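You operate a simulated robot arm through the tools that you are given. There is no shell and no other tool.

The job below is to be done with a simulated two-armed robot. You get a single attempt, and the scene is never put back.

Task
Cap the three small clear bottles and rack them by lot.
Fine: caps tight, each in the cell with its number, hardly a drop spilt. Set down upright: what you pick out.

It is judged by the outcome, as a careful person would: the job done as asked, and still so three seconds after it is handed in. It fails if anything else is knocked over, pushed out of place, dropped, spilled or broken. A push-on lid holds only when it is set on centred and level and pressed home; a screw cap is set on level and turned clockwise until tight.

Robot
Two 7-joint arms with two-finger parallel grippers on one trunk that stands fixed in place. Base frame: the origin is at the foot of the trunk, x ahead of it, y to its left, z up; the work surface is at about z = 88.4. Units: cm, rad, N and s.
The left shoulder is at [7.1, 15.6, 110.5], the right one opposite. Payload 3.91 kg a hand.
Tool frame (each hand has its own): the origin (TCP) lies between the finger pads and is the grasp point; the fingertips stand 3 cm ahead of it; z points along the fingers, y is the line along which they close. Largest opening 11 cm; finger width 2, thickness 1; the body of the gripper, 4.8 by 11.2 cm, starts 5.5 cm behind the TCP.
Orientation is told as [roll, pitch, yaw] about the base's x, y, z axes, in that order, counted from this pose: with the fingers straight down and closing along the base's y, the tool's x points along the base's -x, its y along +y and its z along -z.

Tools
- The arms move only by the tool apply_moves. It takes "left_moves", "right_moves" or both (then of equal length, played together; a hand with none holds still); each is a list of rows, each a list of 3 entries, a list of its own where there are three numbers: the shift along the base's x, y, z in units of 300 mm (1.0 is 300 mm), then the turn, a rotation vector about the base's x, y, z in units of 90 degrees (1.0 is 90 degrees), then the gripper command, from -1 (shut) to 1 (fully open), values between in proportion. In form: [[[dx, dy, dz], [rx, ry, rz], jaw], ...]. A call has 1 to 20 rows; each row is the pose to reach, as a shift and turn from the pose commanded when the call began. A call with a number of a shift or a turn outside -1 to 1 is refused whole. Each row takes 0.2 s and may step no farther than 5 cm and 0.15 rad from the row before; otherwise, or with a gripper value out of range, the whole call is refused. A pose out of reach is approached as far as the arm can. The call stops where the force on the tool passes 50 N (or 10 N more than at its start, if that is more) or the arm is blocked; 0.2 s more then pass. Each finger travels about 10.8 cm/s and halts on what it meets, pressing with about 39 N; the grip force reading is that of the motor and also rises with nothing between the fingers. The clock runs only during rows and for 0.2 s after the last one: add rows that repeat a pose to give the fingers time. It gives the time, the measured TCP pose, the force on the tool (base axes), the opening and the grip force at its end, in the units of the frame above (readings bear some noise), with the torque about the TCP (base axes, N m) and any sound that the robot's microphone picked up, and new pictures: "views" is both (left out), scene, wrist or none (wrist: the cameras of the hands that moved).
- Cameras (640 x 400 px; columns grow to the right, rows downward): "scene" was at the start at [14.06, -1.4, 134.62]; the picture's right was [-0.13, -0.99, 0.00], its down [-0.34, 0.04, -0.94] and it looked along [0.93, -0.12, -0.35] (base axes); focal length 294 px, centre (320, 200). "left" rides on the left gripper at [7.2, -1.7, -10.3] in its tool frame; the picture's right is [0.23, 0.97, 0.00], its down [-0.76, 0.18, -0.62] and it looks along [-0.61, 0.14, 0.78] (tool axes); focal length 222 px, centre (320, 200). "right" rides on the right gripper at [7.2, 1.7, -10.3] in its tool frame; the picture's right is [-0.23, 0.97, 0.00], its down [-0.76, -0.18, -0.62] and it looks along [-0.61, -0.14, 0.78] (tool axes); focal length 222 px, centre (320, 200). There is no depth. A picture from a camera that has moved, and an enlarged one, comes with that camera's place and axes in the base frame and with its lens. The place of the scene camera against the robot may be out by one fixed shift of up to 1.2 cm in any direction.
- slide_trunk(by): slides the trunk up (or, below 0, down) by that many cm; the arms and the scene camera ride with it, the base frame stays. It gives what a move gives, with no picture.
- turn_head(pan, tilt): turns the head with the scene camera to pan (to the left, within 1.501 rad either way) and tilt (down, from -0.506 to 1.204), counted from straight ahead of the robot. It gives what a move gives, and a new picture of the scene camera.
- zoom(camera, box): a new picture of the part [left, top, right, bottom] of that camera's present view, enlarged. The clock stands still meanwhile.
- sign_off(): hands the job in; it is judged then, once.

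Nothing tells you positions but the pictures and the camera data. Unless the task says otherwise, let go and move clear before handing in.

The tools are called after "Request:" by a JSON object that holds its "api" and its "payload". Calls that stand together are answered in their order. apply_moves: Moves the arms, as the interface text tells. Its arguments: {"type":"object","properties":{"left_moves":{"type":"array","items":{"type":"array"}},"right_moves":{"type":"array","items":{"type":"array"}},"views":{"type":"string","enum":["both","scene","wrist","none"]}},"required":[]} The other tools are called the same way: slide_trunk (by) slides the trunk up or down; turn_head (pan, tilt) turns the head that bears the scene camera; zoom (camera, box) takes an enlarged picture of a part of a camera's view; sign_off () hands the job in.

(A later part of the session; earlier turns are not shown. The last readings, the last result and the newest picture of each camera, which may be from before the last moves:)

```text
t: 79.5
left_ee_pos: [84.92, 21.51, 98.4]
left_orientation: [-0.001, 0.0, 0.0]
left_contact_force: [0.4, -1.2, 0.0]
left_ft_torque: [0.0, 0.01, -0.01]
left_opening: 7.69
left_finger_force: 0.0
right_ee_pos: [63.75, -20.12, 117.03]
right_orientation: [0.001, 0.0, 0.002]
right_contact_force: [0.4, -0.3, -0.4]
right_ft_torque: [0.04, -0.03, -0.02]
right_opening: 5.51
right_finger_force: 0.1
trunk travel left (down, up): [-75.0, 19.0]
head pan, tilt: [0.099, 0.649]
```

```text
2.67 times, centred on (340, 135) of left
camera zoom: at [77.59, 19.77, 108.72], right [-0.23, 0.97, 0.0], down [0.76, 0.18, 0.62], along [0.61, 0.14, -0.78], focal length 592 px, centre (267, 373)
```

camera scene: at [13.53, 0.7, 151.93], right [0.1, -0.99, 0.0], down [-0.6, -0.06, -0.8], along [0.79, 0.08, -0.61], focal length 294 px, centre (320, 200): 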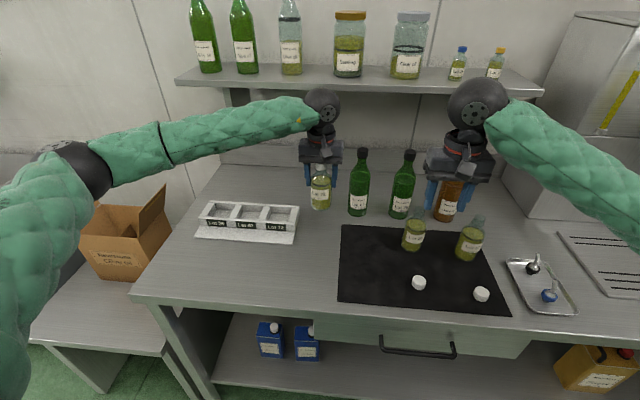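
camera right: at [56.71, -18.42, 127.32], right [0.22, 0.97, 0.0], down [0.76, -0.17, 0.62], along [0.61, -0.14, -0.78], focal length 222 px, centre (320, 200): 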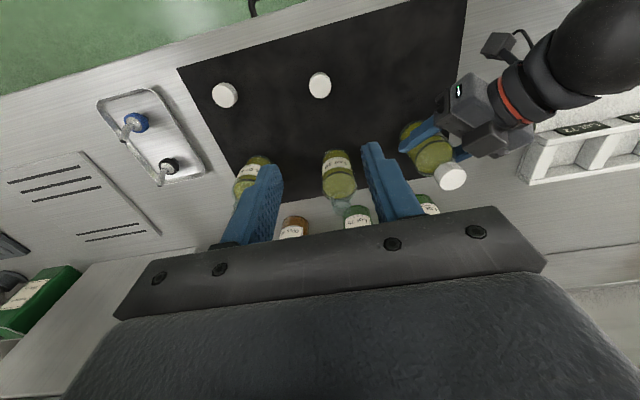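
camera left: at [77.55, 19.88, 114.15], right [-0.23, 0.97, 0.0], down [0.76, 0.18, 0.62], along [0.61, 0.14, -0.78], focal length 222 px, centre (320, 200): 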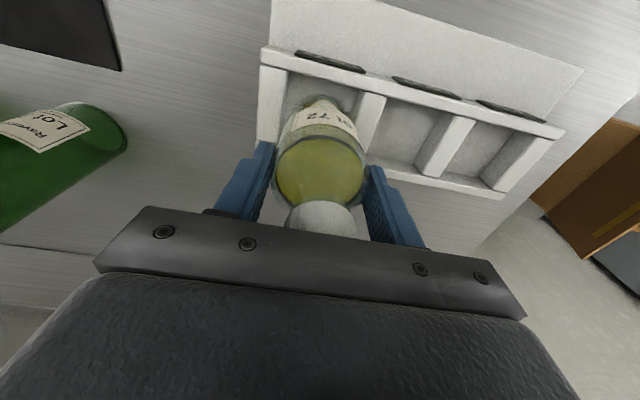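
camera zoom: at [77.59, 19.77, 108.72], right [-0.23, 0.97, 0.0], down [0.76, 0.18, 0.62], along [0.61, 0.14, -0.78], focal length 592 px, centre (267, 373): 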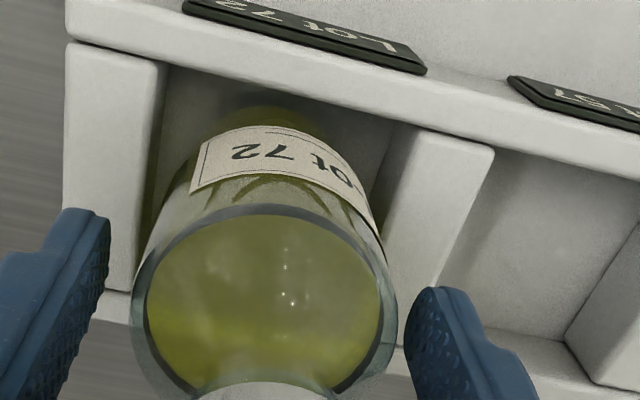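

Lot 72 stands upright in its own cell. I'll raise the left hand clear, and look with the right camera (hovering near the middle cap) to locate that cap and the Lot 26 bottle.

Request:
{"api": "apply_moves", "payload": {"left_moves": [[[0, 0, 0.08], [0, 0, 0], 0.4], [[0, 0, 0.2], [0, 0, 0], 0.4], [[0, 0, 0.35], [0, 0, 0], 0.4], [[0, 0, 0.5], [0, 0, 0], 0.5], [[0, 0, 0.65], [0, 0, 0], 0.64], [[0, 0, 0.65], [0, 0, 0], 0.64]], "views": "scene"}}

Request:
{"api": "zoom", "payload": {"camera": "right", "box": [260, 40, 420, 140]}}

Request:
{"api": "zoom", "payload": {"camera": "right", "box": [260, 130, 420, 230]}}

Request:
{"api": "zoom", "payload": {"camera": "left", "box": [240, 60, 480, 210]}}

```text
t: 80.9
left_ee_pos: [85.04, 21.36, 117.89]
left_orientation: [-0.001, 0.002, 0.001]
left_contact_force: [0.4, 0.4, 0.2]
left_ft_torque: [0.01, 0.01, 0.01]
left_opening: 9.02
left_finger_force: 0.0
right_ee_pos: [63.98, -19.97, 116.95]
right_orientation: [0.0, 0.002, 0.001]
right_contact_force: [-0.5, -0.1, -0.2]
right_ft_torque: [0.01, 0.0, -0.05]
right_opening: 5.54
right_finger_force: 0.1
trunk travel left (down, up): [-75.0, 19.0]
head pan, tilt: [0.099, 0.649]
camera scene: at [13.53, 0.68, 151.93], right [0.1, -0.99, 0.0], down [-0.6, -0.06, -0.8], along [0.79, 0.08, -0.61], focal length 294 px, centre (320, 200)
```

scene: 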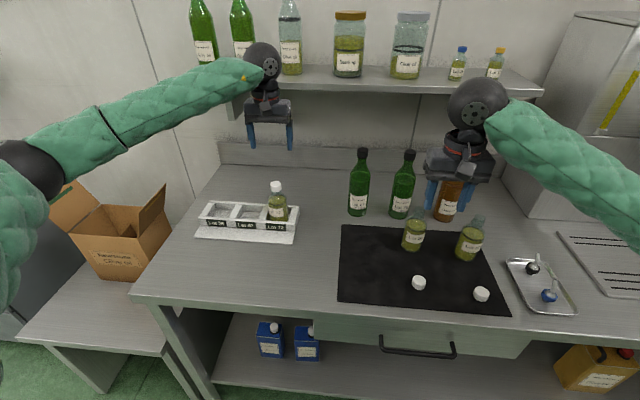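

```text
4.00 times, centred on (340, 90) of right
camera zoom: at [56.71, -18.42, 127.34], right [0.23, 0.97, 0.0], down [0.76, -0.18, 0.62], along [0.61, -0.14, -0.78], focal length 888 px, centre (240, 640)
```

zoom: 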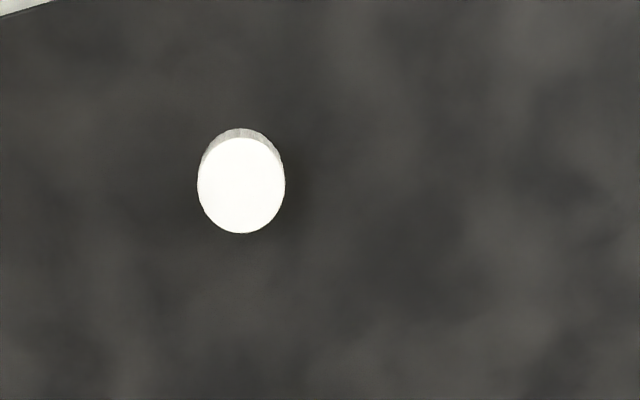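

```text
4.00 times, centred on (340, 180) of right
camera zoom: at [56.71, -18.42, 127.34], right [0.23, 0.97, 0.0], down [0.76, -0.18, 0.62], along [0.61, -0.14, -0.78], focal length 888 px, centre (240, 280)
```

zoom: 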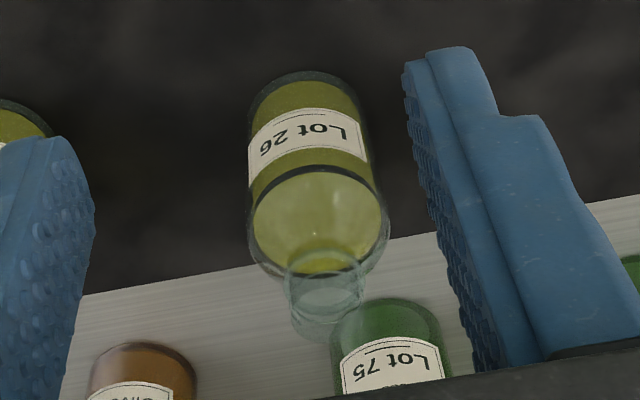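

```text
2.67 times, centred on (360, 135) of left
camera zoom: at [77.82, 19.67, 128.3], right [-0.23, 0.97, 0.0], down [0.76, 0.18, 0.62], along [0.61, 0.14, -0.78], focal length 592 px, centre (213, 373)
```

zoom: 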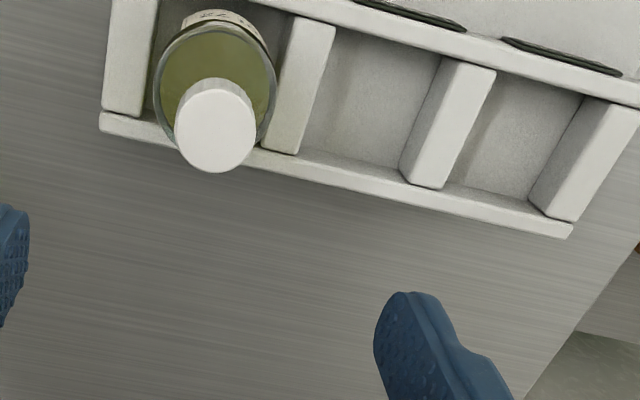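

The middle cap is at (64.0, -20.1), nearly under the right hand, and Lot 26 stands at about (76.9, -20.0). Going down to fetch that cap.

Request:
{"api": "apply_moves", "payload": {"right_moves": [[[0.003, -0.002, -0.15], [0, 0, 0], 0.2], [[0.003, -0.002, -0.3], [0, 0, 0], 0.2], [[0.003, -0.002, -0.45], [0, 0, 0], 0.2], [[0.003, -0.002, -0.6], [0, 0, 0], 0.2], [[0.003, -0.002, -0.7], [0, 0, 0], 0.2], [[0.003, -0.002, -0.7], [0, 0, 0], 0.2]], "views": "none"}}

Request:
{"api": "zoom", "payload": {"camera": "right", "box": [200, 80, 440, 230]}}

Request:
{"api": "zoom", "payload": {"camera": "scene", "box": [370, 240, 490, 315]}}

```text
t: 82.3
left_ee_pos: [85.09, 21.31, 117.98]
left_orientation: [-0.001, 0.001, 0.0]
left_contact_force: [0.4, -0.1, 0.4]
left_ft_torque: [-0.01, 0.02, 0.0]
left_opening: 9.02
left_finger_force: 0.0
right_ee_pos: [64.05, -20.28, 95.86]
right_orientation: [0.0, 0.0, 0.002]
right_contact_force: [-0.5, 0.4, 0.4]
right_ft_torque: [-0.01, 0.01, 0.01]
right_opening: 6.62
right_finger_force: 0.0
trunk travel left (down, up): [-75.0, 19.0]
head pan, tilt: [0.099, 0.649]
```

```text
2.67 times, centred on (320, 155) of right
camera zoom: at [56.74, -18.65, 106.34], right [0.23, 0.97, 0.0], down [0.76, -0.18, 0.62], along [0.61, -0.14, -0.78], focal length 592 px, centre (320, 320)
```

zoom: 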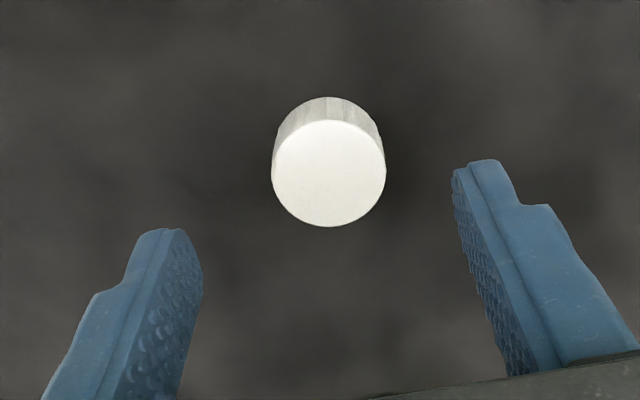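

```text
5.33 times, centred on (430, 278) of scene
camera zoom: at [13.47, 0.65, 151.93], right [0.1, -1.0, 0.0], down [-0.6, -0.06, -0.8], along [0.79, 0.08, -0.6], focal length 1565 px, centre (-267, -213)
```

zoom: 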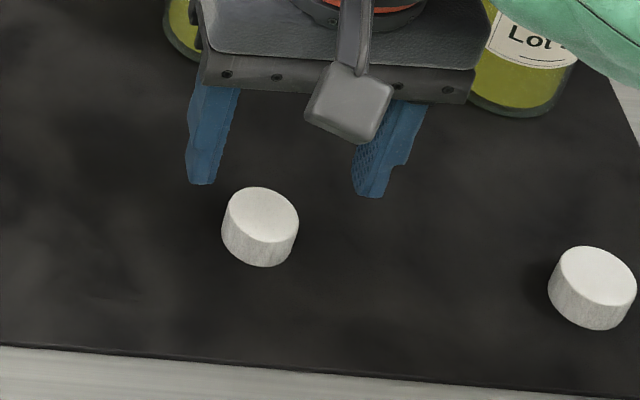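

The cap is about 0.2 cm nearer and 0.28 cm to the left of the axis; I correct and go down to grip it.

Request:
{"api": "apply_moves", "payload": {"right_moves": [[[-0.006, 0.0085, 0], [0, 0, 0], 0.2], [[-0.006, 0.0085, -0.06], [0, 0, 0], 0.2], [[-0.006, 0.0085, -0.11], [0, 0, 0], 0.2], [[-0.006, 0.0085, -0.125], [0, 0, 0], 0.2], [[-0.006, 0.0085, -0.125], [0, 0, 0], 0.2]], "views": "none"}}

Request:
{"api": "zoom", "payload": {"camera": "right", "box": [200, 80, 440, 230]}}

Request:
{"api": "zoom", "payload": {"camera": "scene", "box": [370, 240, 490, 315]}}

```text
t: 83.5
left_ee_pos: [85.1, 21.19, 117.88]
left_orientation: [0.0, 0.0, 0.0]
left_contact_force: [0.3, 0.4, 0.5]
left_ft_torque: [0.0, -0.02, -0.04]
left_opening: 9.01
left_finger_force: 0.1
right_ee_pos: [63.83, -19.85, 92.33]
right_orientation: [-0.002, 0.0, 0.002]
right_contact_force: [0.0, -0.4, -0.3]
right_ft_torque: [0.0, -0.01, 0.02]
right_opening: 6.64
right_finger_force: 0.0
trunk travel left (down, up): [-75.0, 19.0]
head pan, tilt: [0.099, 0.649]
```

```text
2.67 times, centred on (320, 155) of right
camera zoom: at [56.57, -18.31, 102.65], right [0.23, 0.97, 0.0], down [0.76, -0.18, 0.62], along [0.61, -0.14, -0.78], focal length 592 px, centre (320, 320)
```

zoom: 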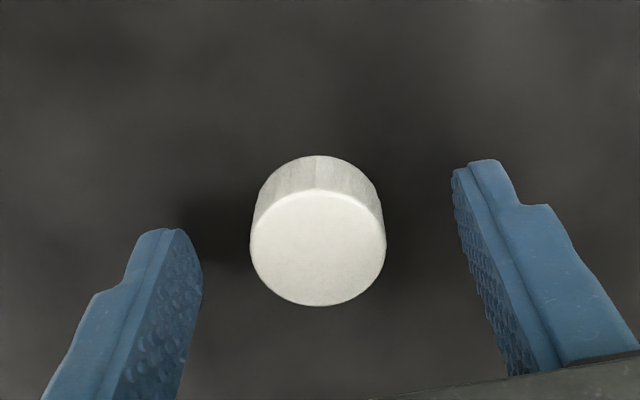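

```text
5.33 times, centred on (430, 278) of scene
camera zoom: at [13.48, 0.63, 151.93], right [0.1, -1.0, 0.0], down [-0.6, -0.06, -0.8], along [0.79, 0.08, -0.61], focal length 1565 px, centre (-267, -213)
```

zoom: 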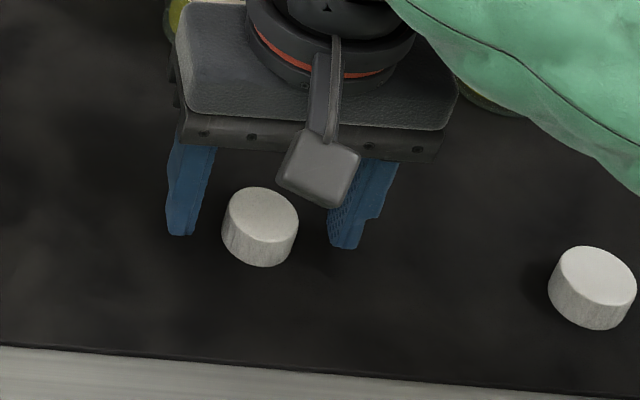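

Well centred; a last 0.1 cm nudge in x, slightly lower, then close.

Request:
{"api": "apply_moves", "payload": {"right_moves": [[[0.004, -0.002, -0.005], [0, 0, 0], 0.2], [[0.004, -0.002, -0.005], [0, 0, 0], -0.1], [[0.004, -0.002, -0.005], [0, 0, 0], -0.4], [[0.004, -0.002, -0.005], [0, 0, 0], -1], [[0.004, -0.002, -0.005], [0, 0, 0], -1], [[0.004, -0.002, -0.005], [0, 0, 0], -1]], "views": "none"}}

Request:
{"api": "zoom", "payload": {"camera": "right", "box": [200, 80, 440, 230]}}

```text
t: 84.9
left_ee_pos: [85.21, 21.37, 118.01]
left_orientation: [0.002, -0.001, 0.001]
left_contact_force: [-0.7, 0.1, 0.0]
left_ft_torque: [-0.01, -0.02, 0.0]
left_opening: 9.02
left_finger_force: 0.0
right_ee_pos: [63.92, -19.96, 92.25]
right_orientation: [-0.002, 0.001, 0.001]
right_contact_force: [0.6, 0.2, -0.4]
right_ft_torque: [-0.02, -0.01, 0.01]
right_opening: 3.13
right_finger_force: 39.0
trunk travel left (down, up): [-75.0, 19.0]
head pan, tilt: [0.099, 0.649]
```

```text
2.67 times, centred on (320, 155) of right
camera zoom: at [56.65, -18.4, 102.56], right [0.23, 0.97, 0.0], down [0.76, -0.18, 0.62], along [0.61, -0.14, -0.78], focal length 592 px, centre (320, 320)
```

zoom: 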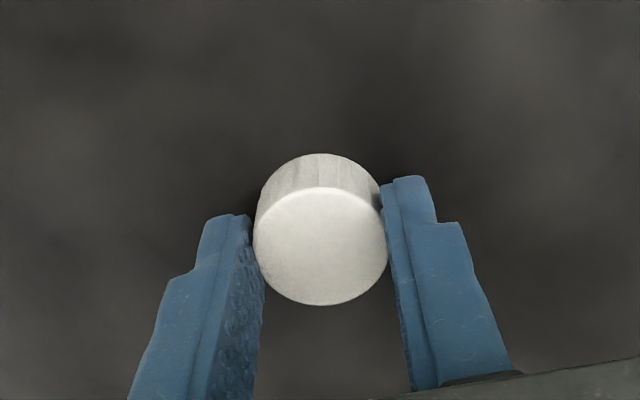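

Cap gripped. Lifting it and parking the right hand further right while the left hand comes round to steady Lot 26.

Request:
{"api": "apply_moves", "payload": {"right_moves": [[[0, 0, 0.05], [0, 0, 0], -1], [[0, 0, 0.18], [0, 0, 0], -1], [[0, 0, 0.33], [0, 0, 0], -1], [[0, 0, 0.48], [0, 0, 0], -1], [[0, 0, 0.63], [0, 0, 0], -1], [[0, -0.06, 0.76], [0, 0, 0], -1], [[-0.03, -0.19, 0.8], [0, 0, 0], -1], [[-0.06, -0.33, 0.8], [0, 0, 0], -1], [[-0.09, -0.46, 0.8], [0, 0, 0], -1], [[-0.09, -0.46, 0.8], [0, 0, 0], -1]], "views": "none"}}

Request:
{"api": "apply_moves", "payload": {"left_moves": [[[-0.045, -0.04, 0], [-0.0194, -0.0532, -0.0335], 0.64], [[-0.09, -0.08, 0], [-0.0387, -0.1064, -0.0671], 0.64], [[-0.135, -0.12, 0], [-0.0581, -0.1596, -0.1006], 0.64], [[-0.18, -0.18, 0], [-0.0774, -0.2127, -0.1341], 0.64], [[-0.225, -0.25, 0], [-0.0968, -0.2659, -0.1677], 0.64], [[-0.27, -0.33, 0], [-0.1162, -0.3191, -0.2012], 0.64], [[-0.315, -0.41, 0], [-0.1355, -0.3723, -0.2347], 0.64], [[-0.36, -0.5, 0], [-0.1549, -0.4255, -0.2683], 0.64], [[-0.405, -0.59, 0], [-0.1742, -0.4786, -0.3018], 0.64], [[-0.45, -0.68, 0], [-0.1936, -0.5318, -0.3353], 0.64], [[-0.495, -0.77, 0], [-0.2129, -0.585, -0.3689], 0.64], [[-0.56, -0.86, 0], [-0.2323, -0.6382, -0.4024], 0.64], [[-0.57, -0.94, 0], [-0.2323, -0.6382, -0.4024], 0.64], [[-0.57, -0.95, -0.12], [-0.2323, -0.6382, -0.4024], 0.64], [[-0.57, -0.95, -0.26], [-0.2323, -0.6382, -0.4024], 0.64], [[-0.57, -0.95, -0.4], [-0.2323, -0.6382, -0.4024], 0.64], [[-0.57, -0.95, -0.4], [-0.2323, -0.6382, -0.4024], 0.64]], "views": "both"}}

```text
t: 87.1
left_ee_pos: [85.13, 21.45, 117.83]
left_orientation: [-0.001, 0.003, 0.0]
left_contact_force: [-0.1, 0.6, 0.4]
left_ft_torque: [-0.03, -0.02, 0.01]
left_opening: 9.03
left_finger_force: 0.0
right_ee_pos: [61.05, -33.76, 116.22]
right_orientation: [-0.001, 0.003, 0.0]
right_contact_force: [0.1, 0.0, -0.9]
right_ft_torque: [-0.02, 0.04, -0.02]
right_opening: 3.16
right_finger_force: 39.4
trunk travel left (down, up): [-75.0, 19.0]
head pan, tilt: [0.099, 0.649]
```

```text
t: 90.7
left_ee_pos: [67.56, -7.03, 105.77]
left_orientation: [0.002, -1.049, -0.698]
left_contact_force: [0.1, 0.6, 0.5]
left_ft_torque: [0.03, -0.02, 0.01]
left_opening: 9.05
left_finger_force: 0.0
right_ee_pos: [60.91, -33.8, 116.25]
right_orientation: [-0.002, 0.0, 0.002]
right_contact_force: [-0.4, 0.0, -0.2]
right_ft_torque: [0.0, 0.0, 0.0]
right_opening: 3.14
right_finger_force: 39.0
trunk travel left (down, up): [-75.0, 19.0]
head pan, tilt: [0.099, 0.649]
camera scene: at [13.43, 0.63, 151.94], right [0.1, -1.0, 0.0], down [-0.6, -0.06, -0.8], along [0.79, 0.08, -0.6], focal length 294 px, centre (320, 200)
camera left: at [56.83, -0.27, 104.73], right [0.54, 0.82, -0.2], down [-0.01, 0.24, 0.97], along [0.84, -0.52, 0.13], focal length 222 px, centre (320, 200)
```

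scene: 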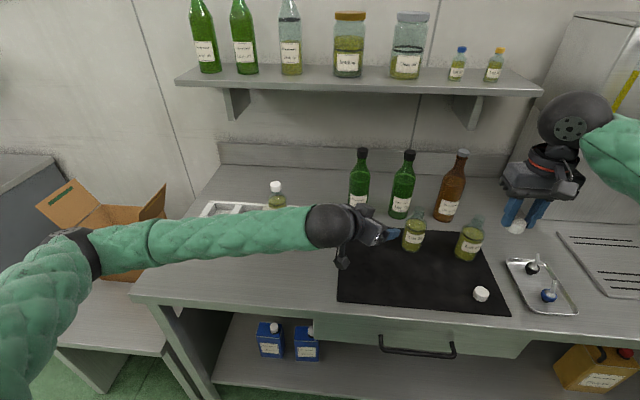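
left: 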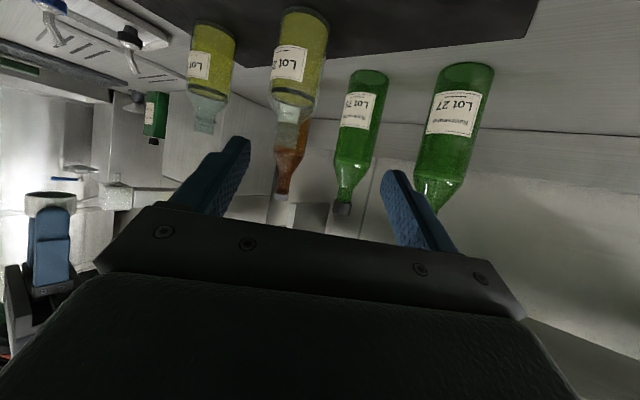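

The left hand is tilted and near. I'll slide to the approach point for Lot 26, about (68.3, -12.8, 101.5), and check the centring.

Request:
{"api": "apply_moves", "payload": {"left_moves": [[[0.012, -0.09, -0.07], [0, 0, 0], 0.64], [[0.024, -0.191, -0.142], [0, 0, 0], 0.64], [[0.024, -0.191, -0.142], [0, 0, 0], 0.64]], "views": "none"}}

Request:
{"api": "zoom", "payload": {"camera": "left", "box": [200, 20, 440, 170]}}

Request:
{"api": "zoom", "payload": {"camera": "scene", "box": [320, 180, 480, 280]}}

```text
t: 91.5
left_ee_pos: [68.58, -12.73, 101.62]
left_orientation: [0.0, -1.047, -0.696]
left_contact_force: [0.4, 0.2, -0.2]
left_ft_torque: [0.0, 0.01, 0.03]
left_opening: 9.03
left_finger_force: 0.1
right_ee_pos: [61.06, -33.55, 116.15]
right_orientation: [0.001, 0.0, 0.002]
right_contact_force: [0.1, 0.6, -0.3]
right_ft_torque: [-0.02, 0.0, 0.01]
right_opening: 3.11
right_finger_force: 39.0
trunk travel left (down, up): [-75.0, 19.0]
head pan, tilt: [0.099, 0.649]
```

```text
2.67 times, centred on (320, 95) of left
camera zoom: at [57.76, -5.96, 100.53], right [0.54, 0.82, -0.2], down [-0.01, 0.24, 0.97], along [0.84, -0.52, 0.13], focal length 592 px, centre (320, 480)
```

zoom: 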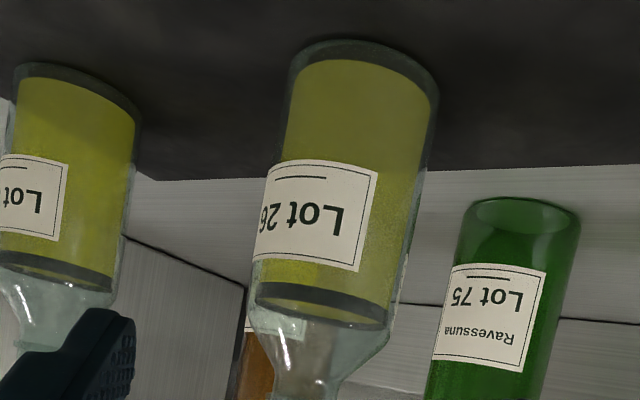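

```text
4.00 times, centred on (400, 230) of scene
camera zoom: at [13.42, 0.73, 151.94], right [0.1, -0.99, 0.0], down [-0.6, -0.06, -0.8], along [0.79, 0.08, -0.6], focal length 1174 px, centre (0, 80)
```

zoom: 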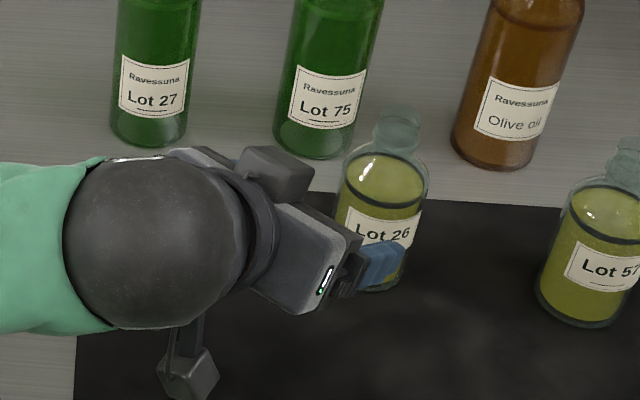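

Lot 26 is 0.44 cm to the camera's right of the axis; I correct and advance 7 cm.

Request:
{"api": "apply_moves", "payload": {"left_moves": [[[0.06, -0.03, -0.035], [0, 0, 0], 0.64], [[0.11, -0.075, -0.075], [0, 0, 0], 0.64], [[0.1643, -0.1187, -0.1167], [0, 0, 0], 0.64], [[0.1643, -0.1187, -0.1167], [0, 0, 0], 0.64]], "views": "none"}}

Request:
{"api": "zoom", "payload": {"camera": "left", "box": [200, 40, 440, 190]}}

```text
t: 92.5
left_ee_pos: [73.5, -16.26, 98.24]
left_orientation: [0.0, -1.047, -0.695]
left_contact_force: [-1.0, -0.6, 1.3]
left_ft_torque: [-0.02, 0.01, 0.01]
left_opening: 8.99
left_finger_force: 0.2
right_ee_pos: [60.93, -33.78, 116.26]
right_orientation: [0.001, -0.001, 0.001]
right_contact_force: [0.5, -0.3, -0.5]
right_ft_torque: [-0.03, -0.02, -0.02]
right_opening: 3.14
right_finger_force: 38.7
trunk travel left (down, up): [-75.0, 19.0]
head pan, tilt: [0.099, 0.649]
```

```text
2.67 times, centred on (320, 115) of left
camera zoom: at [62.77, -9.54, 97.14], right [0.54, 0.82, -0.2], down [-0.01, 0.24, 0.97], along [0.84, -0.52, 0.13], focal length 592 px, centre (320, 427)
```

zoom: 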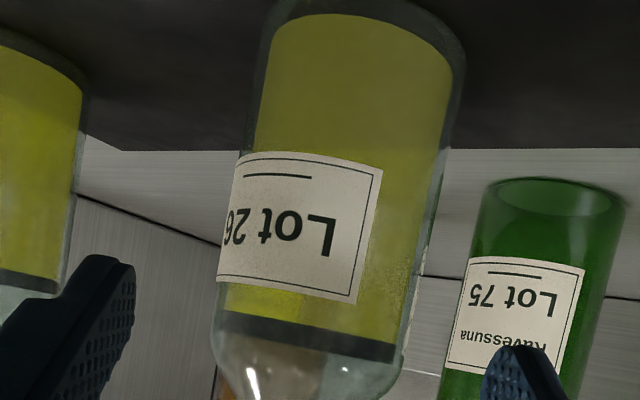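

Centred. Advancing the last 6 cm and closing in stages.

Request:
{"api": "apply_moves", "payload": {"left_moves": [[[0.045, -0.038, -0.034], [0, 0, 0], 0.64], [[0.09, -0.075, -0.067], [0, 0, 0], 0.64], [[0.1326, -0.1114, -0.1], [0, 0, 0], 0.64], [[0.1326, -0.1114, -0.1], [0, 0, 0], 0.64]], "views": "none"}}

Request:
{"api": "zoom", "payload": {"camera": "left", "box": [160, 40, 480, 240]}}

Request:
{"api": "zoom", "payload": {"camera": "scene", "box": [320, 180, 480, 280]}}

```text
t: 93.5
left_ee_pos: [77.4, -19.62, 95.34]
left_orientation: [-0.002, -1.045, -0.698]
left_contact_force: [-0.1, 0.6, 0.5]
left_ft_torque: [0.02, -0.01, 0.0]
left_opening: 9.01
left_finger_force: 0.0
right_ee_pos: [60.86, -33.76, 116.23]
right_orientation: [0.0, 0.002, 0.002]
right_contact_force: [-1.2, 1.3, 0.1]
right_ft_torque: [-0.01, 0.02, -0.01]
right_opening: 3.15
right_finger_force: 39.0
trunk travel left (down, up): [-75.0, 19.0]
head pan, tilt: [0.099, 0.649]
```

```text
2.00 times, centred on (320, 140) of left
camera zoom: at [66.7, -12.86, 94.18], right [0.54, 0.82, -0.2], down [-0.01, 0.24, 0.97], along [0.84, -0.52, 0.13], focal length 444 px, centre (320, 320)
```

zoom: 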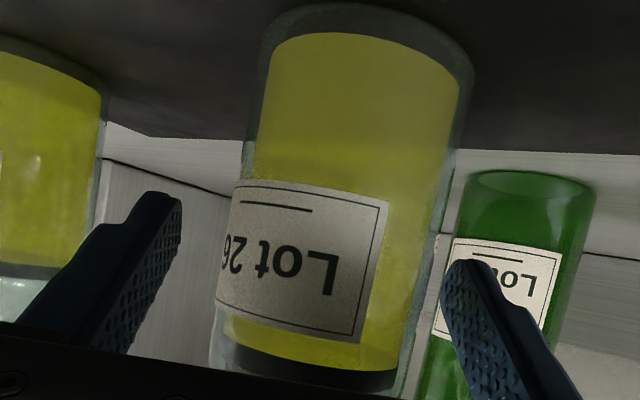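

```text
4.00 times, centred on (400, 230) of scene
camera zoom: at [13.43, 0.66, 151.94], right [0.1, -0.99, 0.0], down [-0.6, -0.06, -0.8], along [0.79, 0.08, -0.6], focal length 1174 px, centre (0, 80)
```

zoom: 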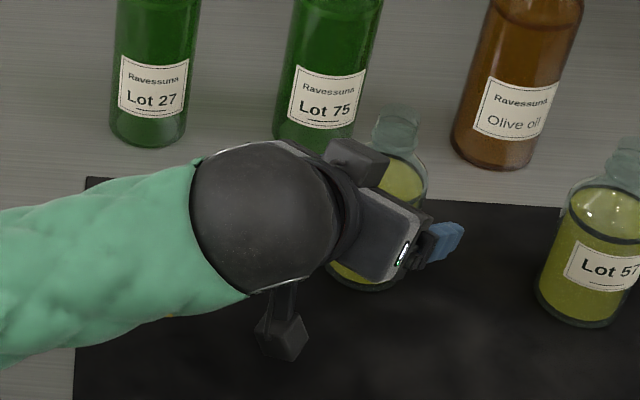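

Clear of neighbours and centred; closing on Lot 26's body.

Request:
{"api": "apply_moves", "payload": {"left_moves": [[[0, 0, 0], [0, 0, 0], 0.4], [[0, 0, 0], [0, 0, 0], 0.2], [[0, 0, 0], [0, 0, 0], 0.12], [[0, 0, 0], [0, 0, 0], 0.06], [[0, 0, 0], [0, 0, 0], 0.0], [[0, 0, 0], [0, 0, 0], -0.3], [[0, 0, 0], [0, 0, 0], -0.3]], "views": "none"}}

Request:
{"api": "zoom", "payload": {"camera": "left", "box": [160, 40, 480, 240]}}

```text
t: 95.1
left_ee_pos: [77.43, -19.65, 95.2]
left_orientation: [-0.002, -1.045, -0.699]
left_contact_force: [2.8, 2.8, -0.3]
left_ft_torque: [0.07, -0.14, 0.03]
left_opening: 5.88
left_finger_force: 39.1
right_ee_pos: [60.92, -33.65, 116.19]
right_orientation: [-0.001, -0.001, 0.002]
right_contact_force: [0.7, 0.4, -0.3]
right_ft_torque: [0.02, -0.01, 0.01]
right_opening: 3.13
right_finger_force: 39.1
trunk travel left (down, up): [-75.0, 19.0]
head pan, tilt: [0.099, 0.649]
```

```text
2.00 times, centred on (320, 140) of left
camera zoom: at [66.73, -12.86, 94.16], right [0.54, 0.82, -0.2], down [0.0, 0.24, 0.97], along [0.84, -0.52, 0.13], focal length 444 px, centre (320, 320)
```

zoom: 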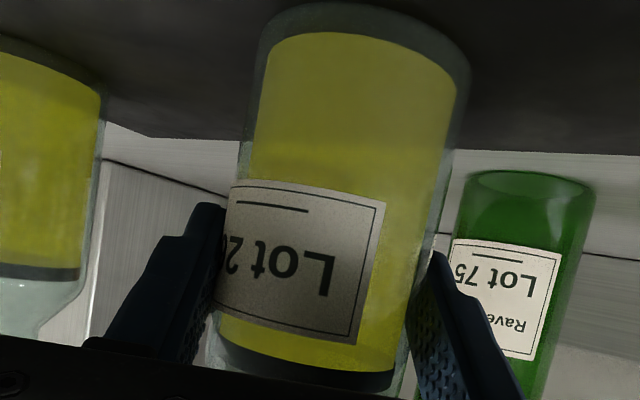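

Lot 26 is held at 5.88 cm. Bringing the right hand with its cap above the Lot 26 mouth to measure alignment.

Request:
{"api": "apply_moves", "payload": {"right_moves": [[[0.11, 0.0914, 0], [0, 0, 0], -1], [[0.22, 0.1828, 0], [0, 0, 0], -1], [[0.33, 0.2742, 0], [0, 0, 0], -1], [[0.44, 0.3656, 0], [0, 0, 0], -1], [[0.545, 0.457, 0], [0, 0, 0], -1], [[0.545, 0.457, 0], [0, 0, 0], -1]], "views": "both"}}

Request:
{"api": "zoom", "payload": {"camera": "right", "box": [240, 70, 400, 170]}}

Request:
{"api": "zoom", "payload": {"camera": "scene", "box": [360, 150, 480, 225]}}

```text
t: 96.5
left_ee_pos: [77.46, -19.78, 95.15]
left_orientation: [0.0, -1.043, -0.697]
left_contact_force: [-0.9, 0.5, -0.3]
left_ft_torque: [0.02, 0.01, -0.01]
left_opening: 5.92
left_finger_force: 38.8
right_ee_pos: [77.51, -20.24, 116.25]
right_orientation: [0.001, 0.0, 0.002]
right_contact_force: [-0.2, -0.3, -0.1]
right_ft_torque: [0.02, 0.02, 0.01]
right_opening: 3.16
right_finger_force: 38.5
trunk travel left (down, up): [-75.0, 19.0]
head pan, tilt: [0.099, 0.649]
camera scene: at [13.43, 0.52, 151.94], right [0.1, -0.99, 0.0], down [-0.6, -0.06, -0.8], along [0.79, 0.08, -0.6], focal length 294 px, centre (320, 200)
camera right: at [70.39, -18.62, 126.58], right [0.23, 0.97, 0.0], down [0.76, -0.18, 0.62], along [0.61, -0.14, -0.78], focal length 222 px, centre (320, 200)
```

scene: 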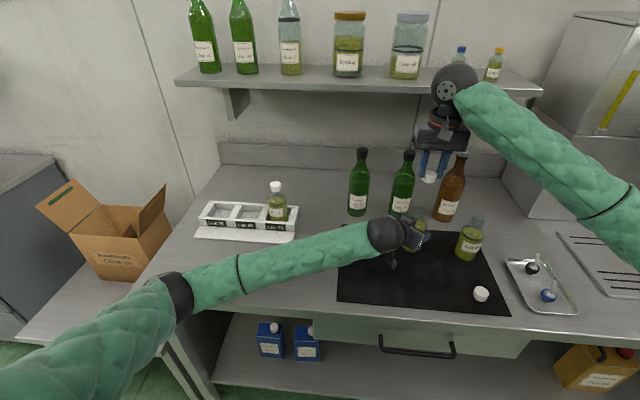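
right: 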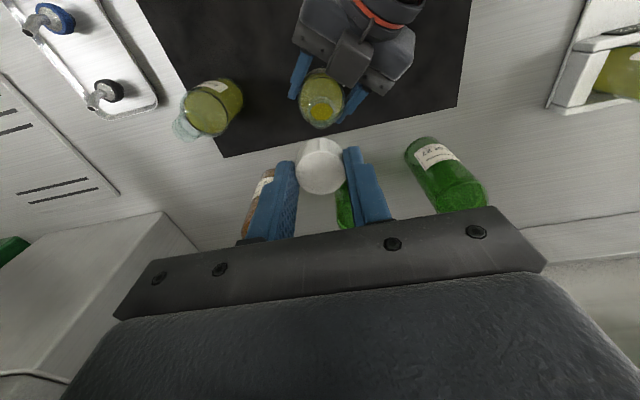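

```text
4.00 times, centred on (320, 120) of right
camera zoom: at [70.39, -18.62, 126.58], right [0.23, 0.97, 0.0], down [0.76, -0.18, 0.62], along [0.61, -0.14, -0.78], focal length 888 px, centre (320, 520)
```

zoom: 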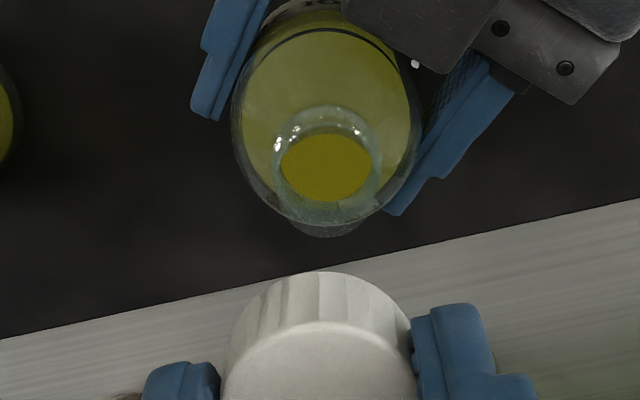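

```text
5.33 times, centred on (420, 188) of scene
camera zoom: at [13.43, 0.52, 151.94], right [0.1, -0.99, 0.0], down [-0.6, -0.06, -0.8], along [0.79, 0.08, -0.6], focal length 1565 px, centre (-213, 267)
```

zoom: 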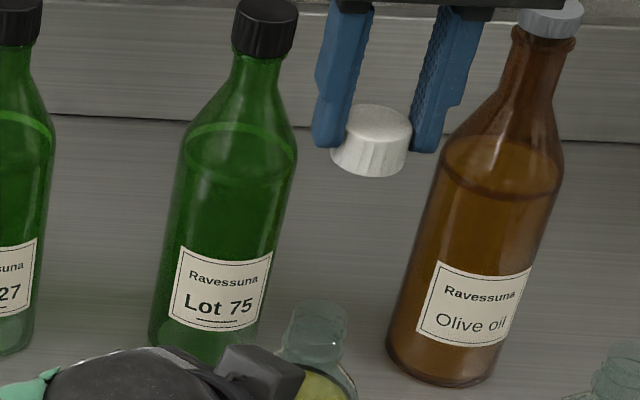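

Lot 26's mouth is about 0.2 cm further in +x and 0.15 cm in +y from the hand axis. Allowing for the cap's offset in the grip, I shift (+0.07, +0.17) and come down to just above the mouth.

Request:
{"api": "apply_moves", "payload": {"right_moves": [[[0.0023, 0.0055, -0.1], [0, 0, 0], -1], [[0.0023, 0.0055, -0.18], [0, 0, 0], -1], [[0.0023, 0.0055, -0.24], [0, 0, 0], -1], [[0.0023, 0.0055, -0.27], [0, 0, 0], -1], [[0.0023, 0.0055, -0.27], [0, 0, 0], -1]], "views": "none"}}

Request:
{"api": "zoom", "payload": {"camera": "right", "box": [240, 90, 400, 190]}}

Request:
{"api": "zoom", "payload": {"camera": "scene", "box": [390, 180, 450, 218]}}

```text
t: 97.7
left_ee_pos: [77.56, -19.79, 95.2]
left_orientation: [-0.002, -1.045, -0.697]
left_contact_force: [0.5, 1.9, 0.3]
left_ft_torque: [0.13, -0.1, 0.06]
left_opening: 5.89
left_finger_force: 39.1
right_ee_pos: [77.59, -19.96, 107.96]
right_orientation: [0.0, 0.0, 0.003]
right_contact_force: [0.0, -0.3, 0.0]
right_ft_torque: [0.02, 0.0, 0.02]
right_opening: 3.16
right_finger_force: 39.1
trunk travel left (down, up): [-75.0, 19.0]
head pan, tilt: [0.099, 0.649]
```

```text
4.00 times, centred on (320, 140) of right
camera zoom: at [70.44, -18.35, 118.33], right [0.23, 0.97, 0.0], down [0.76, -0.18, 0.62], along [0.61, -0.14, -0.78], focal length 888 px, centre (320, 440)
```

zoom: 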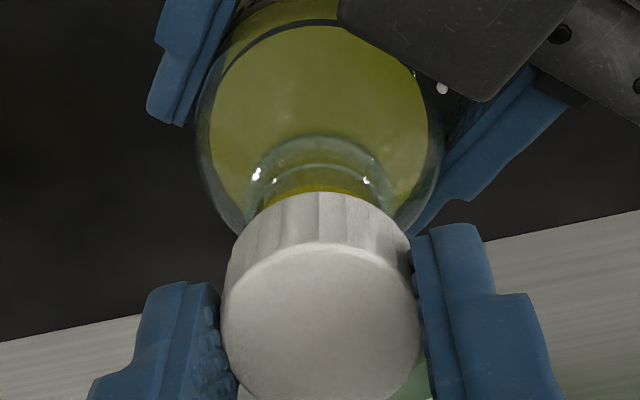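

```text
10.53 times, centred on (420, 199) of scene
camera zoom: at [13.5, 0.64, 151.93], right [0.1, -1.0, 0.0], down [-0.6, -0.06, -0.8], along [0.79, 0.08, -0.61], focal length 3089 px, centre (-733, 210)
```

zoom: 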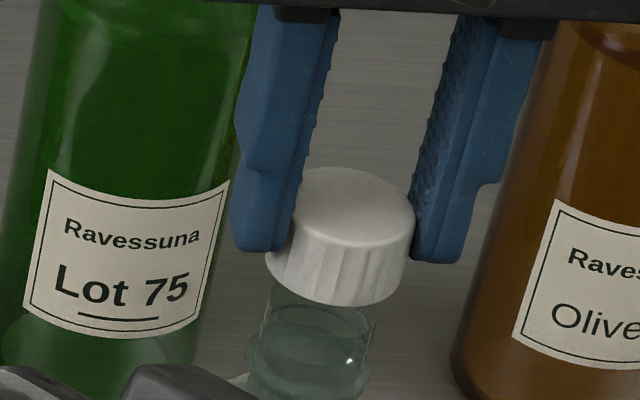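

Two views disagree slightly on y; zooming closer to decide.

Request:
{"api": "zoom", "payload": {"camera": "right", "box": [280, 115, 360, 165]}}

Request:
{"api": "zoom", "payload": {"camera": "scene", "box": [408, 195, 440, 215]}}

```text
8.00 times, centred on (320, 140) of right
camera zoom: at [70.44, -18.35, 118.33], right [0.23, 0.97, 0.0], down [0.76, -0.18, 0.62], along [0.61, -0.14, -0.78], focal length 1777 px, centre (320, 680)
```

zoom: 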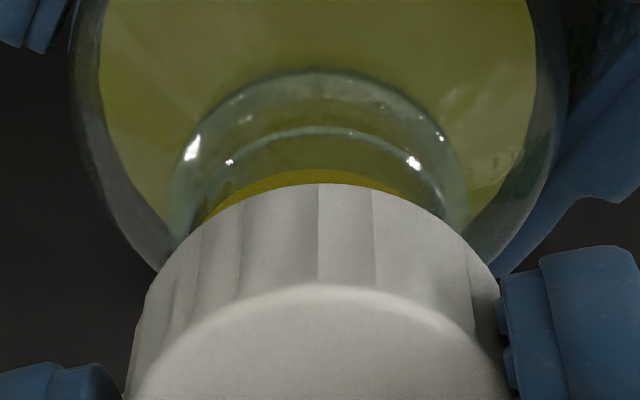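

```text
16.00 times, centred on (424, 205) of scene
camera zoom: at [13.5, 0.64, 151.93], right [0.1, -1.0, 0.0], down [-0.6, -0.06, -0.8], along [0.79, 0.08, -0.61], focal length 4695 px, centre (-1344, 120)
```

zoom: 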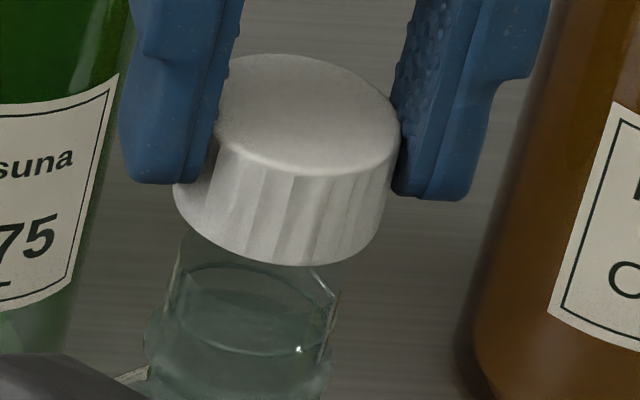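

The estimates agree within a millimetre; I'll ease +0.08 cm in x and lower the cap over the mouth, using the side forces to centre it.

Request:
{"api": "apply_moves", "payload": {"right_moves": [[[0.0027, 0, -0.01], [0, 0, 0], -1], [[0.0027, 0, -0.025], [0, 0, 0], -1], [[0.0027, 0, -0.04], [0, 0, 0], -1], [[0.0027, 0, -0.055], [0, 0, 0], -1], [[0.0027, 0, -0.06], [0, 0, 0], -1], [[0.0027, 0, -0.06], [0, 0, 0], -1]], "views": "none"}}

Request:
{"api": "zoom", "payload": {"camera": "right", "box": [280, 115, 360, 165]}}

Request:
{"api": "zoom", "payload": {"camera": "scene", "box": [408, 195, 440, 215]}}

```text
t: 99.1
left_ee_pos: [77.38, -19.65, 95.19]
left_orientation: [-0.002, -1.044, -0.697]
left_contact_force: [14.5, -8.1, -8.5]
left_ft_torque: [0.15, -0.49, 0.15]
left_opening: 5.91
left_finger_force: 38.9
right_ee_pos: [77.79, -19.93, 106.44]
right_orientation: [0.002, -0.002, 0.001]
right_contact_force: [-1.5, 3.6, 32.9]
right_ft_torque: [-0.27, -0.22, 0.04]
right_opening: 3.18
right_finger_force: 39.2
trunk travel left (down, up): [-75.0, 19.0]
head pan, tilt: [0.099, 0.649]
```

```text
8.00 times, centred on (320, 140) of right
camera zoom: at [70.44, -18.3, 116.8], right [0.23, 0.97, 0.0], down [0.76, -0.18, 0.62], along [0.61, -0.14, -0.78], focal length 1777 px, centre (320, 680)
```

zoom: 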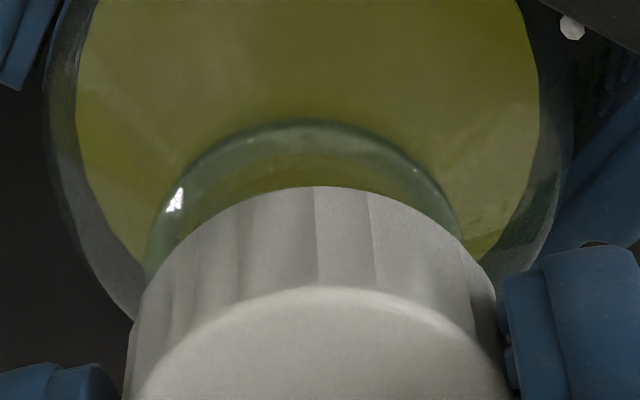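

```text
16.00 times, centred on (424, 205) of scene
camera zoom: at [13.44, 0.63, 151.96], right [0.1, -1.0, 0.0], down [-0.6, -0.06, -0.8], along [0.79, 0.08, -0.6], focal length 4695 px, centre (-1344, 120)
```

zoom: 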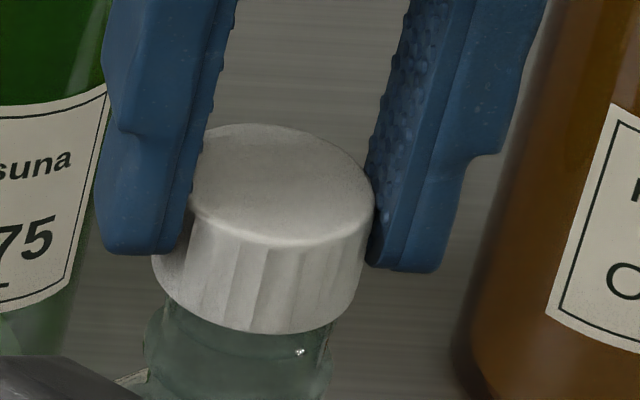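

The cap's edge is landing on the rim (33 N), and the torque says contact is on the +x, -y side, so the neck lies that way. I'll lift slightly, shift (+0.12, -0.15) and try again.

Request:
{"api": "apply_moves", "payload": {"right_moves": [[[0, 0, 0.01], [0, 0, 0], -1], [[0, 0, 0.02], [0, 0, 0], -1], [[0.004, -0.005, 0.02], [0, 0, 0], -1], [[0.004, -0.005, 0.02], [0, 0, 0], -1], [[0.004, -0.005, 0.008], [0, 0, 0], -1], [[0.004, -0.005, 0.0], [0, 0, 0], -1], [[0.004, -0.005, 0.0], [0, 0, 0], -1]], "views": "none"}}

Request:
{"api": "zoom", "payload": {"camera": "right", "box": [280, 115, 360, 165]}}

Request:
{"api": "zoom", "payload": {"camera": "scene", "box": [408, 195, 440, 215]}}

```text
t: 100.7
left_ee_pos: [77.48, -19.63, 95.29]
left_orientation: [-0.002, -1.045, -0.697]
left_contact_force: [-1.2, 0.0, -0.1]
left_ft_torque: [-0.05, 0.12, 0.01]
left_opening: 5.95
left_finger_force: 38.8
right_ee_pos: [77.85, -20.07, 106.23]
right_orientation: [0.0, 0.0, 0.001]
right_contact_force: [-0.7, -0.4, -0.7]
right_ft_torque: [0.01, -0.01, 0.0]
right_opening: 3.16
right_finger_force: 39.2
trunk travel left (down, up): [-75.0, 19.0]
head pan, tilt: [0.099, 0.649]
```

```text
8.00 times, centred on (320, 140) of right
camera zoom: at [70.64, -18.39, 116.58], right [0.23, 0.97, 0.0], down [0.76, -0.18, 0.62], along [0.61, -0.14, -0.78], focal length 1777 px, centre (320, 680)
```

zoom: 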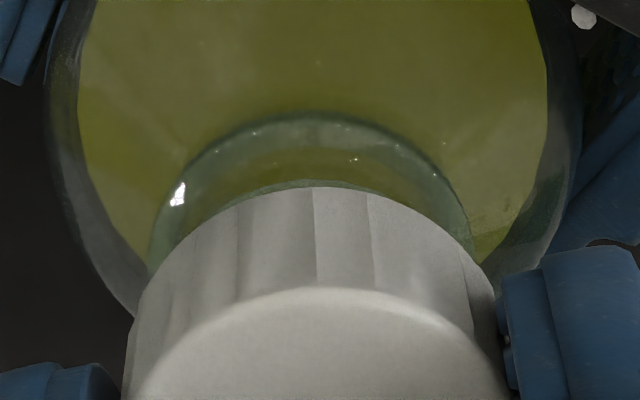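

```text
16.00 times, centred on (424, 205) of scene
camera zoom: at [13.49, 0.61, 151.93], right [0.1, -1.0, 0.0], down [-0.6, -0.06, -0.8], along [0.79, 0.08, -0.61], focal length 4695 px, centre (-1344, 120)
```

zoom: 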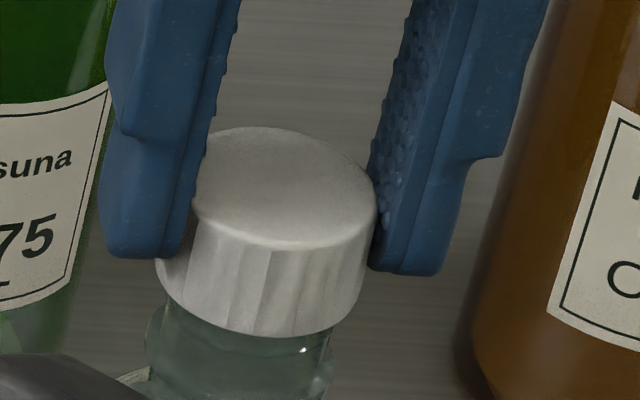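

It slips over freely now. Lowering toward the thread seat in two small steps.

Request:
{"api": "apply_moves", "payload": {"right_moves": [[[0, 0, -0.008], [0, 0, 0], -1], [[0, 0, -0.016], [0, 0, 0], -1], [[0, 0, -0.022], [0, 0, 0], -1], [[0, 0, -0.022], [0, 0, 0], -1]], "views": "none"}}

Request:
{"api": "apply_moves", "payload": {"right_moves": [[[0, 0, -0.005], [0, 0, 0], -1], [[0, 0, -0.01], [0, 0, 0], -1], [[0, 0, -0.01], [0, 0, 0], -1]], "views": "none"}}

```text
t: 101.7
left_ee_pos: [77.46, -19.79, 95.16]
left_orientation: [-0.002, -1.045, -0.698]
left_contact_force: [-1.2, -1.2, 0.2]
left_ft_torque: [-0.01, -0.01, 0.0]
left_opening: 5.91
left_finger_force: 38.7
right_ee_pos: [77.88, -20.02, 105.77]
right_orientation: [0.001, 0.001, 0.001]
right_contact_force: [-0.6, -0.3, -0.3]
right_ft_torque: [0.0, -0.05, 0.02]
right_opening: 3.12
right_finger_force: 39.1
trunk travel left (down, up): [-75.0, 19.0]
head pan, tilt: [0.099, 0.649]
```

```text
t: 102.5
left_ee_pos: [77.4, -19.57, 95.23]
left_orientation: [-0.002, -1.047, -0.699]
left_contact_force: [-0.9, -0.2, 0.3]
left_ft_torque: [0.07, -0.03, -0.01]
left_opening: 5.9
left_finger_force: 39.0
right_ee_pos: [77.9, -20.03, 105.32]
right_orientation: [0.0, -0.001, 0.002]
right_contact_force: [-1.1, -0.2, -0.4]
right_ft_torque: [-0.02, 0.02, -0.01]
right_opening: 3.16
right_finger_force: 38.9
trunk travel left (down, up): [-75.0, 19.0]
head pan, tilt: [0.099, 0.649]
```

Request:
{"api": "apply_moves", "payload": {"right_moves": [[[0, 0, -0.004], [0, 0, 0], -1], [[0, 0, -0.008], [0, 0, 0], -1], [[0, 0, -0.008], [0, 0, 0], -1]], "views": "none"}}

Request:
{"api": "zoom", "payload": {"camera": "scene", "box": [400, 195, 440, 220]}}

```text
t: 103.3
left_ee_pos: [77.51, -19.68, 95.16]
left_orientation: [-0.002, -1.046, -0.698]
left_contact_force: [2.0, 1.4, -0.2]
left_ft_torque: [-0.01, -0.18, -0.01]
left_opening: 5.9
left_finger_force: 39.2
right_ee_pos: [77.79, -20.1, 105.21]
right_orientation: [0.001, -0.001, 0.002]
right_contact_force: [0.2, -1.3, 3.8]
right_ft_torque: [-0.03, 0.0, -0.03]
right_opening: 3.18
right_finger_force: 38.2
trunk travel left (down, up): [-75.0, 19.0]
head pan, tilt: [0.099, 0.649]
```

```text
16.00 times, centred on (420, 208) of scene
camera zoom: at [13.48, 0.62, 151.94], right [0.1, -1.0, 0.0], down [-0.6, -0.06, -0.8], along [0.79, 0.08, -0.61], focal length 4695 px, centre (-1280, 80)
```

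zoom: 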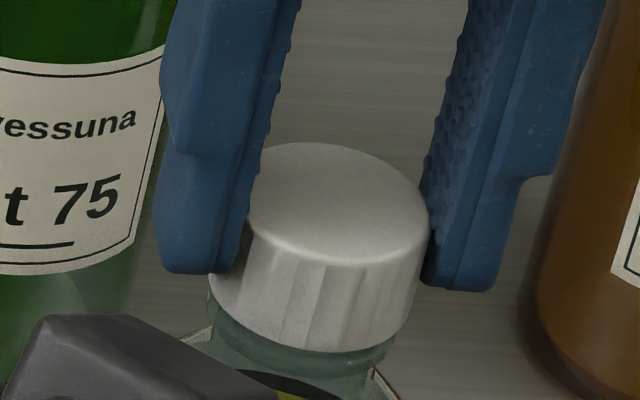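

The cap rests on the thread with 4 N and almost no side load. Turning clockwise through 84°, compensating for the cap's small offset in the grip.

Request:
{"api": "apply_moves", "payload": {"right_moves": [[[0, 0.0007, -0.001], [0, 0, -0.09], -1], [[0.0002, 0.0014, -0.001], [0, 0, -0.18], -1], [[0.0004, 0.0021, -0.001], [0, 0, -0.27], -1], [[0.0008, 0.0027, -0.002], [0, 0, -0.36], -1], [[0.0012, 0.0032, -0.002], [0, 0, -0.45], -1], [[0.0017, 0.0038, -0.002], [0, 0, -0.54], -1], [[0.0023, 0.0042, -0.003], [0, 0, -0.63], -1], [[0.0029, 0.0045, -0.003], [0, 0, -0.72], -1], [[0.0035, 0.0048, -0.003], [0, 0, -0.81], -1], [[0.0042, 0.0049, -0.003], [0, 0, -0.9], -1], [[0.0045, 0.005, -0.003], [0, 0, -0.93], -1], [[0.0045, 0.005, -0.003], [0, 0, -0.93], -1]], "views": "none"}}

Request:
{"api": "zoom", "payload": {"camera": "right", "box": [240, 90, 400, 190]}}

```text
t: 105.9
left_ee_pos: [77.58, -19.73, 95.35]
left_orientation: [-0.002, -1.048, -0.699]
left_contact_force: [-2.0, 6.3, -0.1]
left_ft_torque: [-0.21, -0.06, 0.07]
left_opening: 5.9
left_finger_force: 39.2
right_ee_pos: [77.97, -19.92, 104.92]
right_orientation: [-0.002, 0.0, -1.459]
right_contact_force: [2.1, -5.4, 1.0]
right_ft_torque: [-0.19, -0.13, 0.0]
right_opening: 3.16
right_finger_force: 38.6
trunk travel left (down, up): [-75.0, 19.0]
head pan, tilt: [0.099, 0.649]
```

```text
4.00 times, centred on (320, 140) of right
camera zoom: at [78.81, -12.55, 115.34], right [0.99, -0.12, 0.0], down [-0.09, -0.78, 0.62], along [-0.07, -0.62, -0.78], focal length 888 px, centre (320, 440)
```

zoom: 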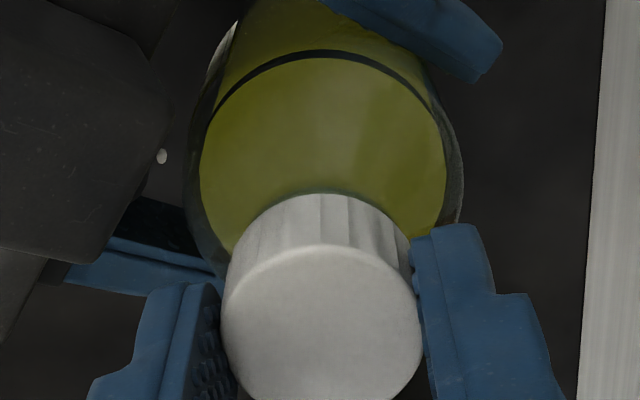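

Side loads stayed small. Release, shift the open hand onto the true neck centre (0.18 cm in -y), swing back, re-grip and make the second stroke.

Request:
{"api": "apply_moves", "payload": {"right_moves": [[[0, 0, 0], [0, 0, 0], -0.2], [[0, 0, 0], [0, 0, 0], -0.2], [[0.0005, -0.003, 0], [0, 0, 0.05], -0.2], [[0.0005, -0.006, 0], [0, 0, 0.14], -0.2], [[0.0005, -0.006, 0], [0, 0, 0.23], -0.2], [[0.0005, -0.006, 0], [0, 0, 0.32], -0.2], [[0.0005, -0.006, 0], [0, 0, 0.41], -0.2], [[0.0005, -0.006, 0], [0, 0, 0.5], -0.2], [[0.0005, -0.006, 0], [0, 0, 0.59], -0.2], [[0.0005, -0.006, 0], [0, 0, 0.68], -0.2], [[0.0005, -0.006, 0], [0, 0, 0.77], -0.2], [[0.0005, -0.006, 0], [0, 0, 0.86], -0.2], [[0.0005, -0.006, 0], [0, 0, 0.93], -0.2], [[0.0005, -0.006, 0], [0, 0, 0.93], -0.2], [[0.0005, -0.006, 0], [0, 0, 0.93], -0.5], [[0.0005, -0.006, 0], [0, 0, 0.93], -1], [[0.0005, -0.006, 0], [0, 0, 0.93], -1]], "views": "none"}}

Request:
{"api": "zoom", "payload": {"camera": "right", "box": [240, 90, 400, 190]}}

```text
t: 109.5
left_ee_pos: [77.54, -19.66, 95.15]
left_orientation: [-0.001, -1.045, -0.697]
left_contact_force: [-0.6, -2.5, 0.8]
left_ft_torque: [0.2, 0.11, -0.01]
left_opening: 5.9
left_finger_force: 38.8
right_ee_pos: [77.84, -20.11, 105.07]
right_orientation: [0.0, -0.001, 0.001]
right_contact_force: [-0.9, 1.5, 0.7]
right_ft_torque: [0.01, 0.04, 0.02]
right_opening: 3.14
right_finger_force: 39.1
trunk travel left (down, up): [-75.0, 19.0]
head pan, tilt: [0.099, 0.649]
```

```text
4.00 times, centred on (320, 140) of right
camera zoom: at [70.71, -18.45, 115.34], right [0.23, 0.97, 0.0], down [0.76, -0.18, 0.62], along [0.61, -0.14, -0.78], focal length 888 px, centre (320, 440)
```

zoom: 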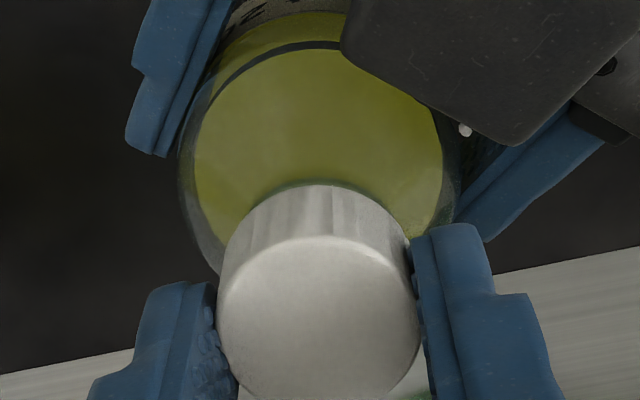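

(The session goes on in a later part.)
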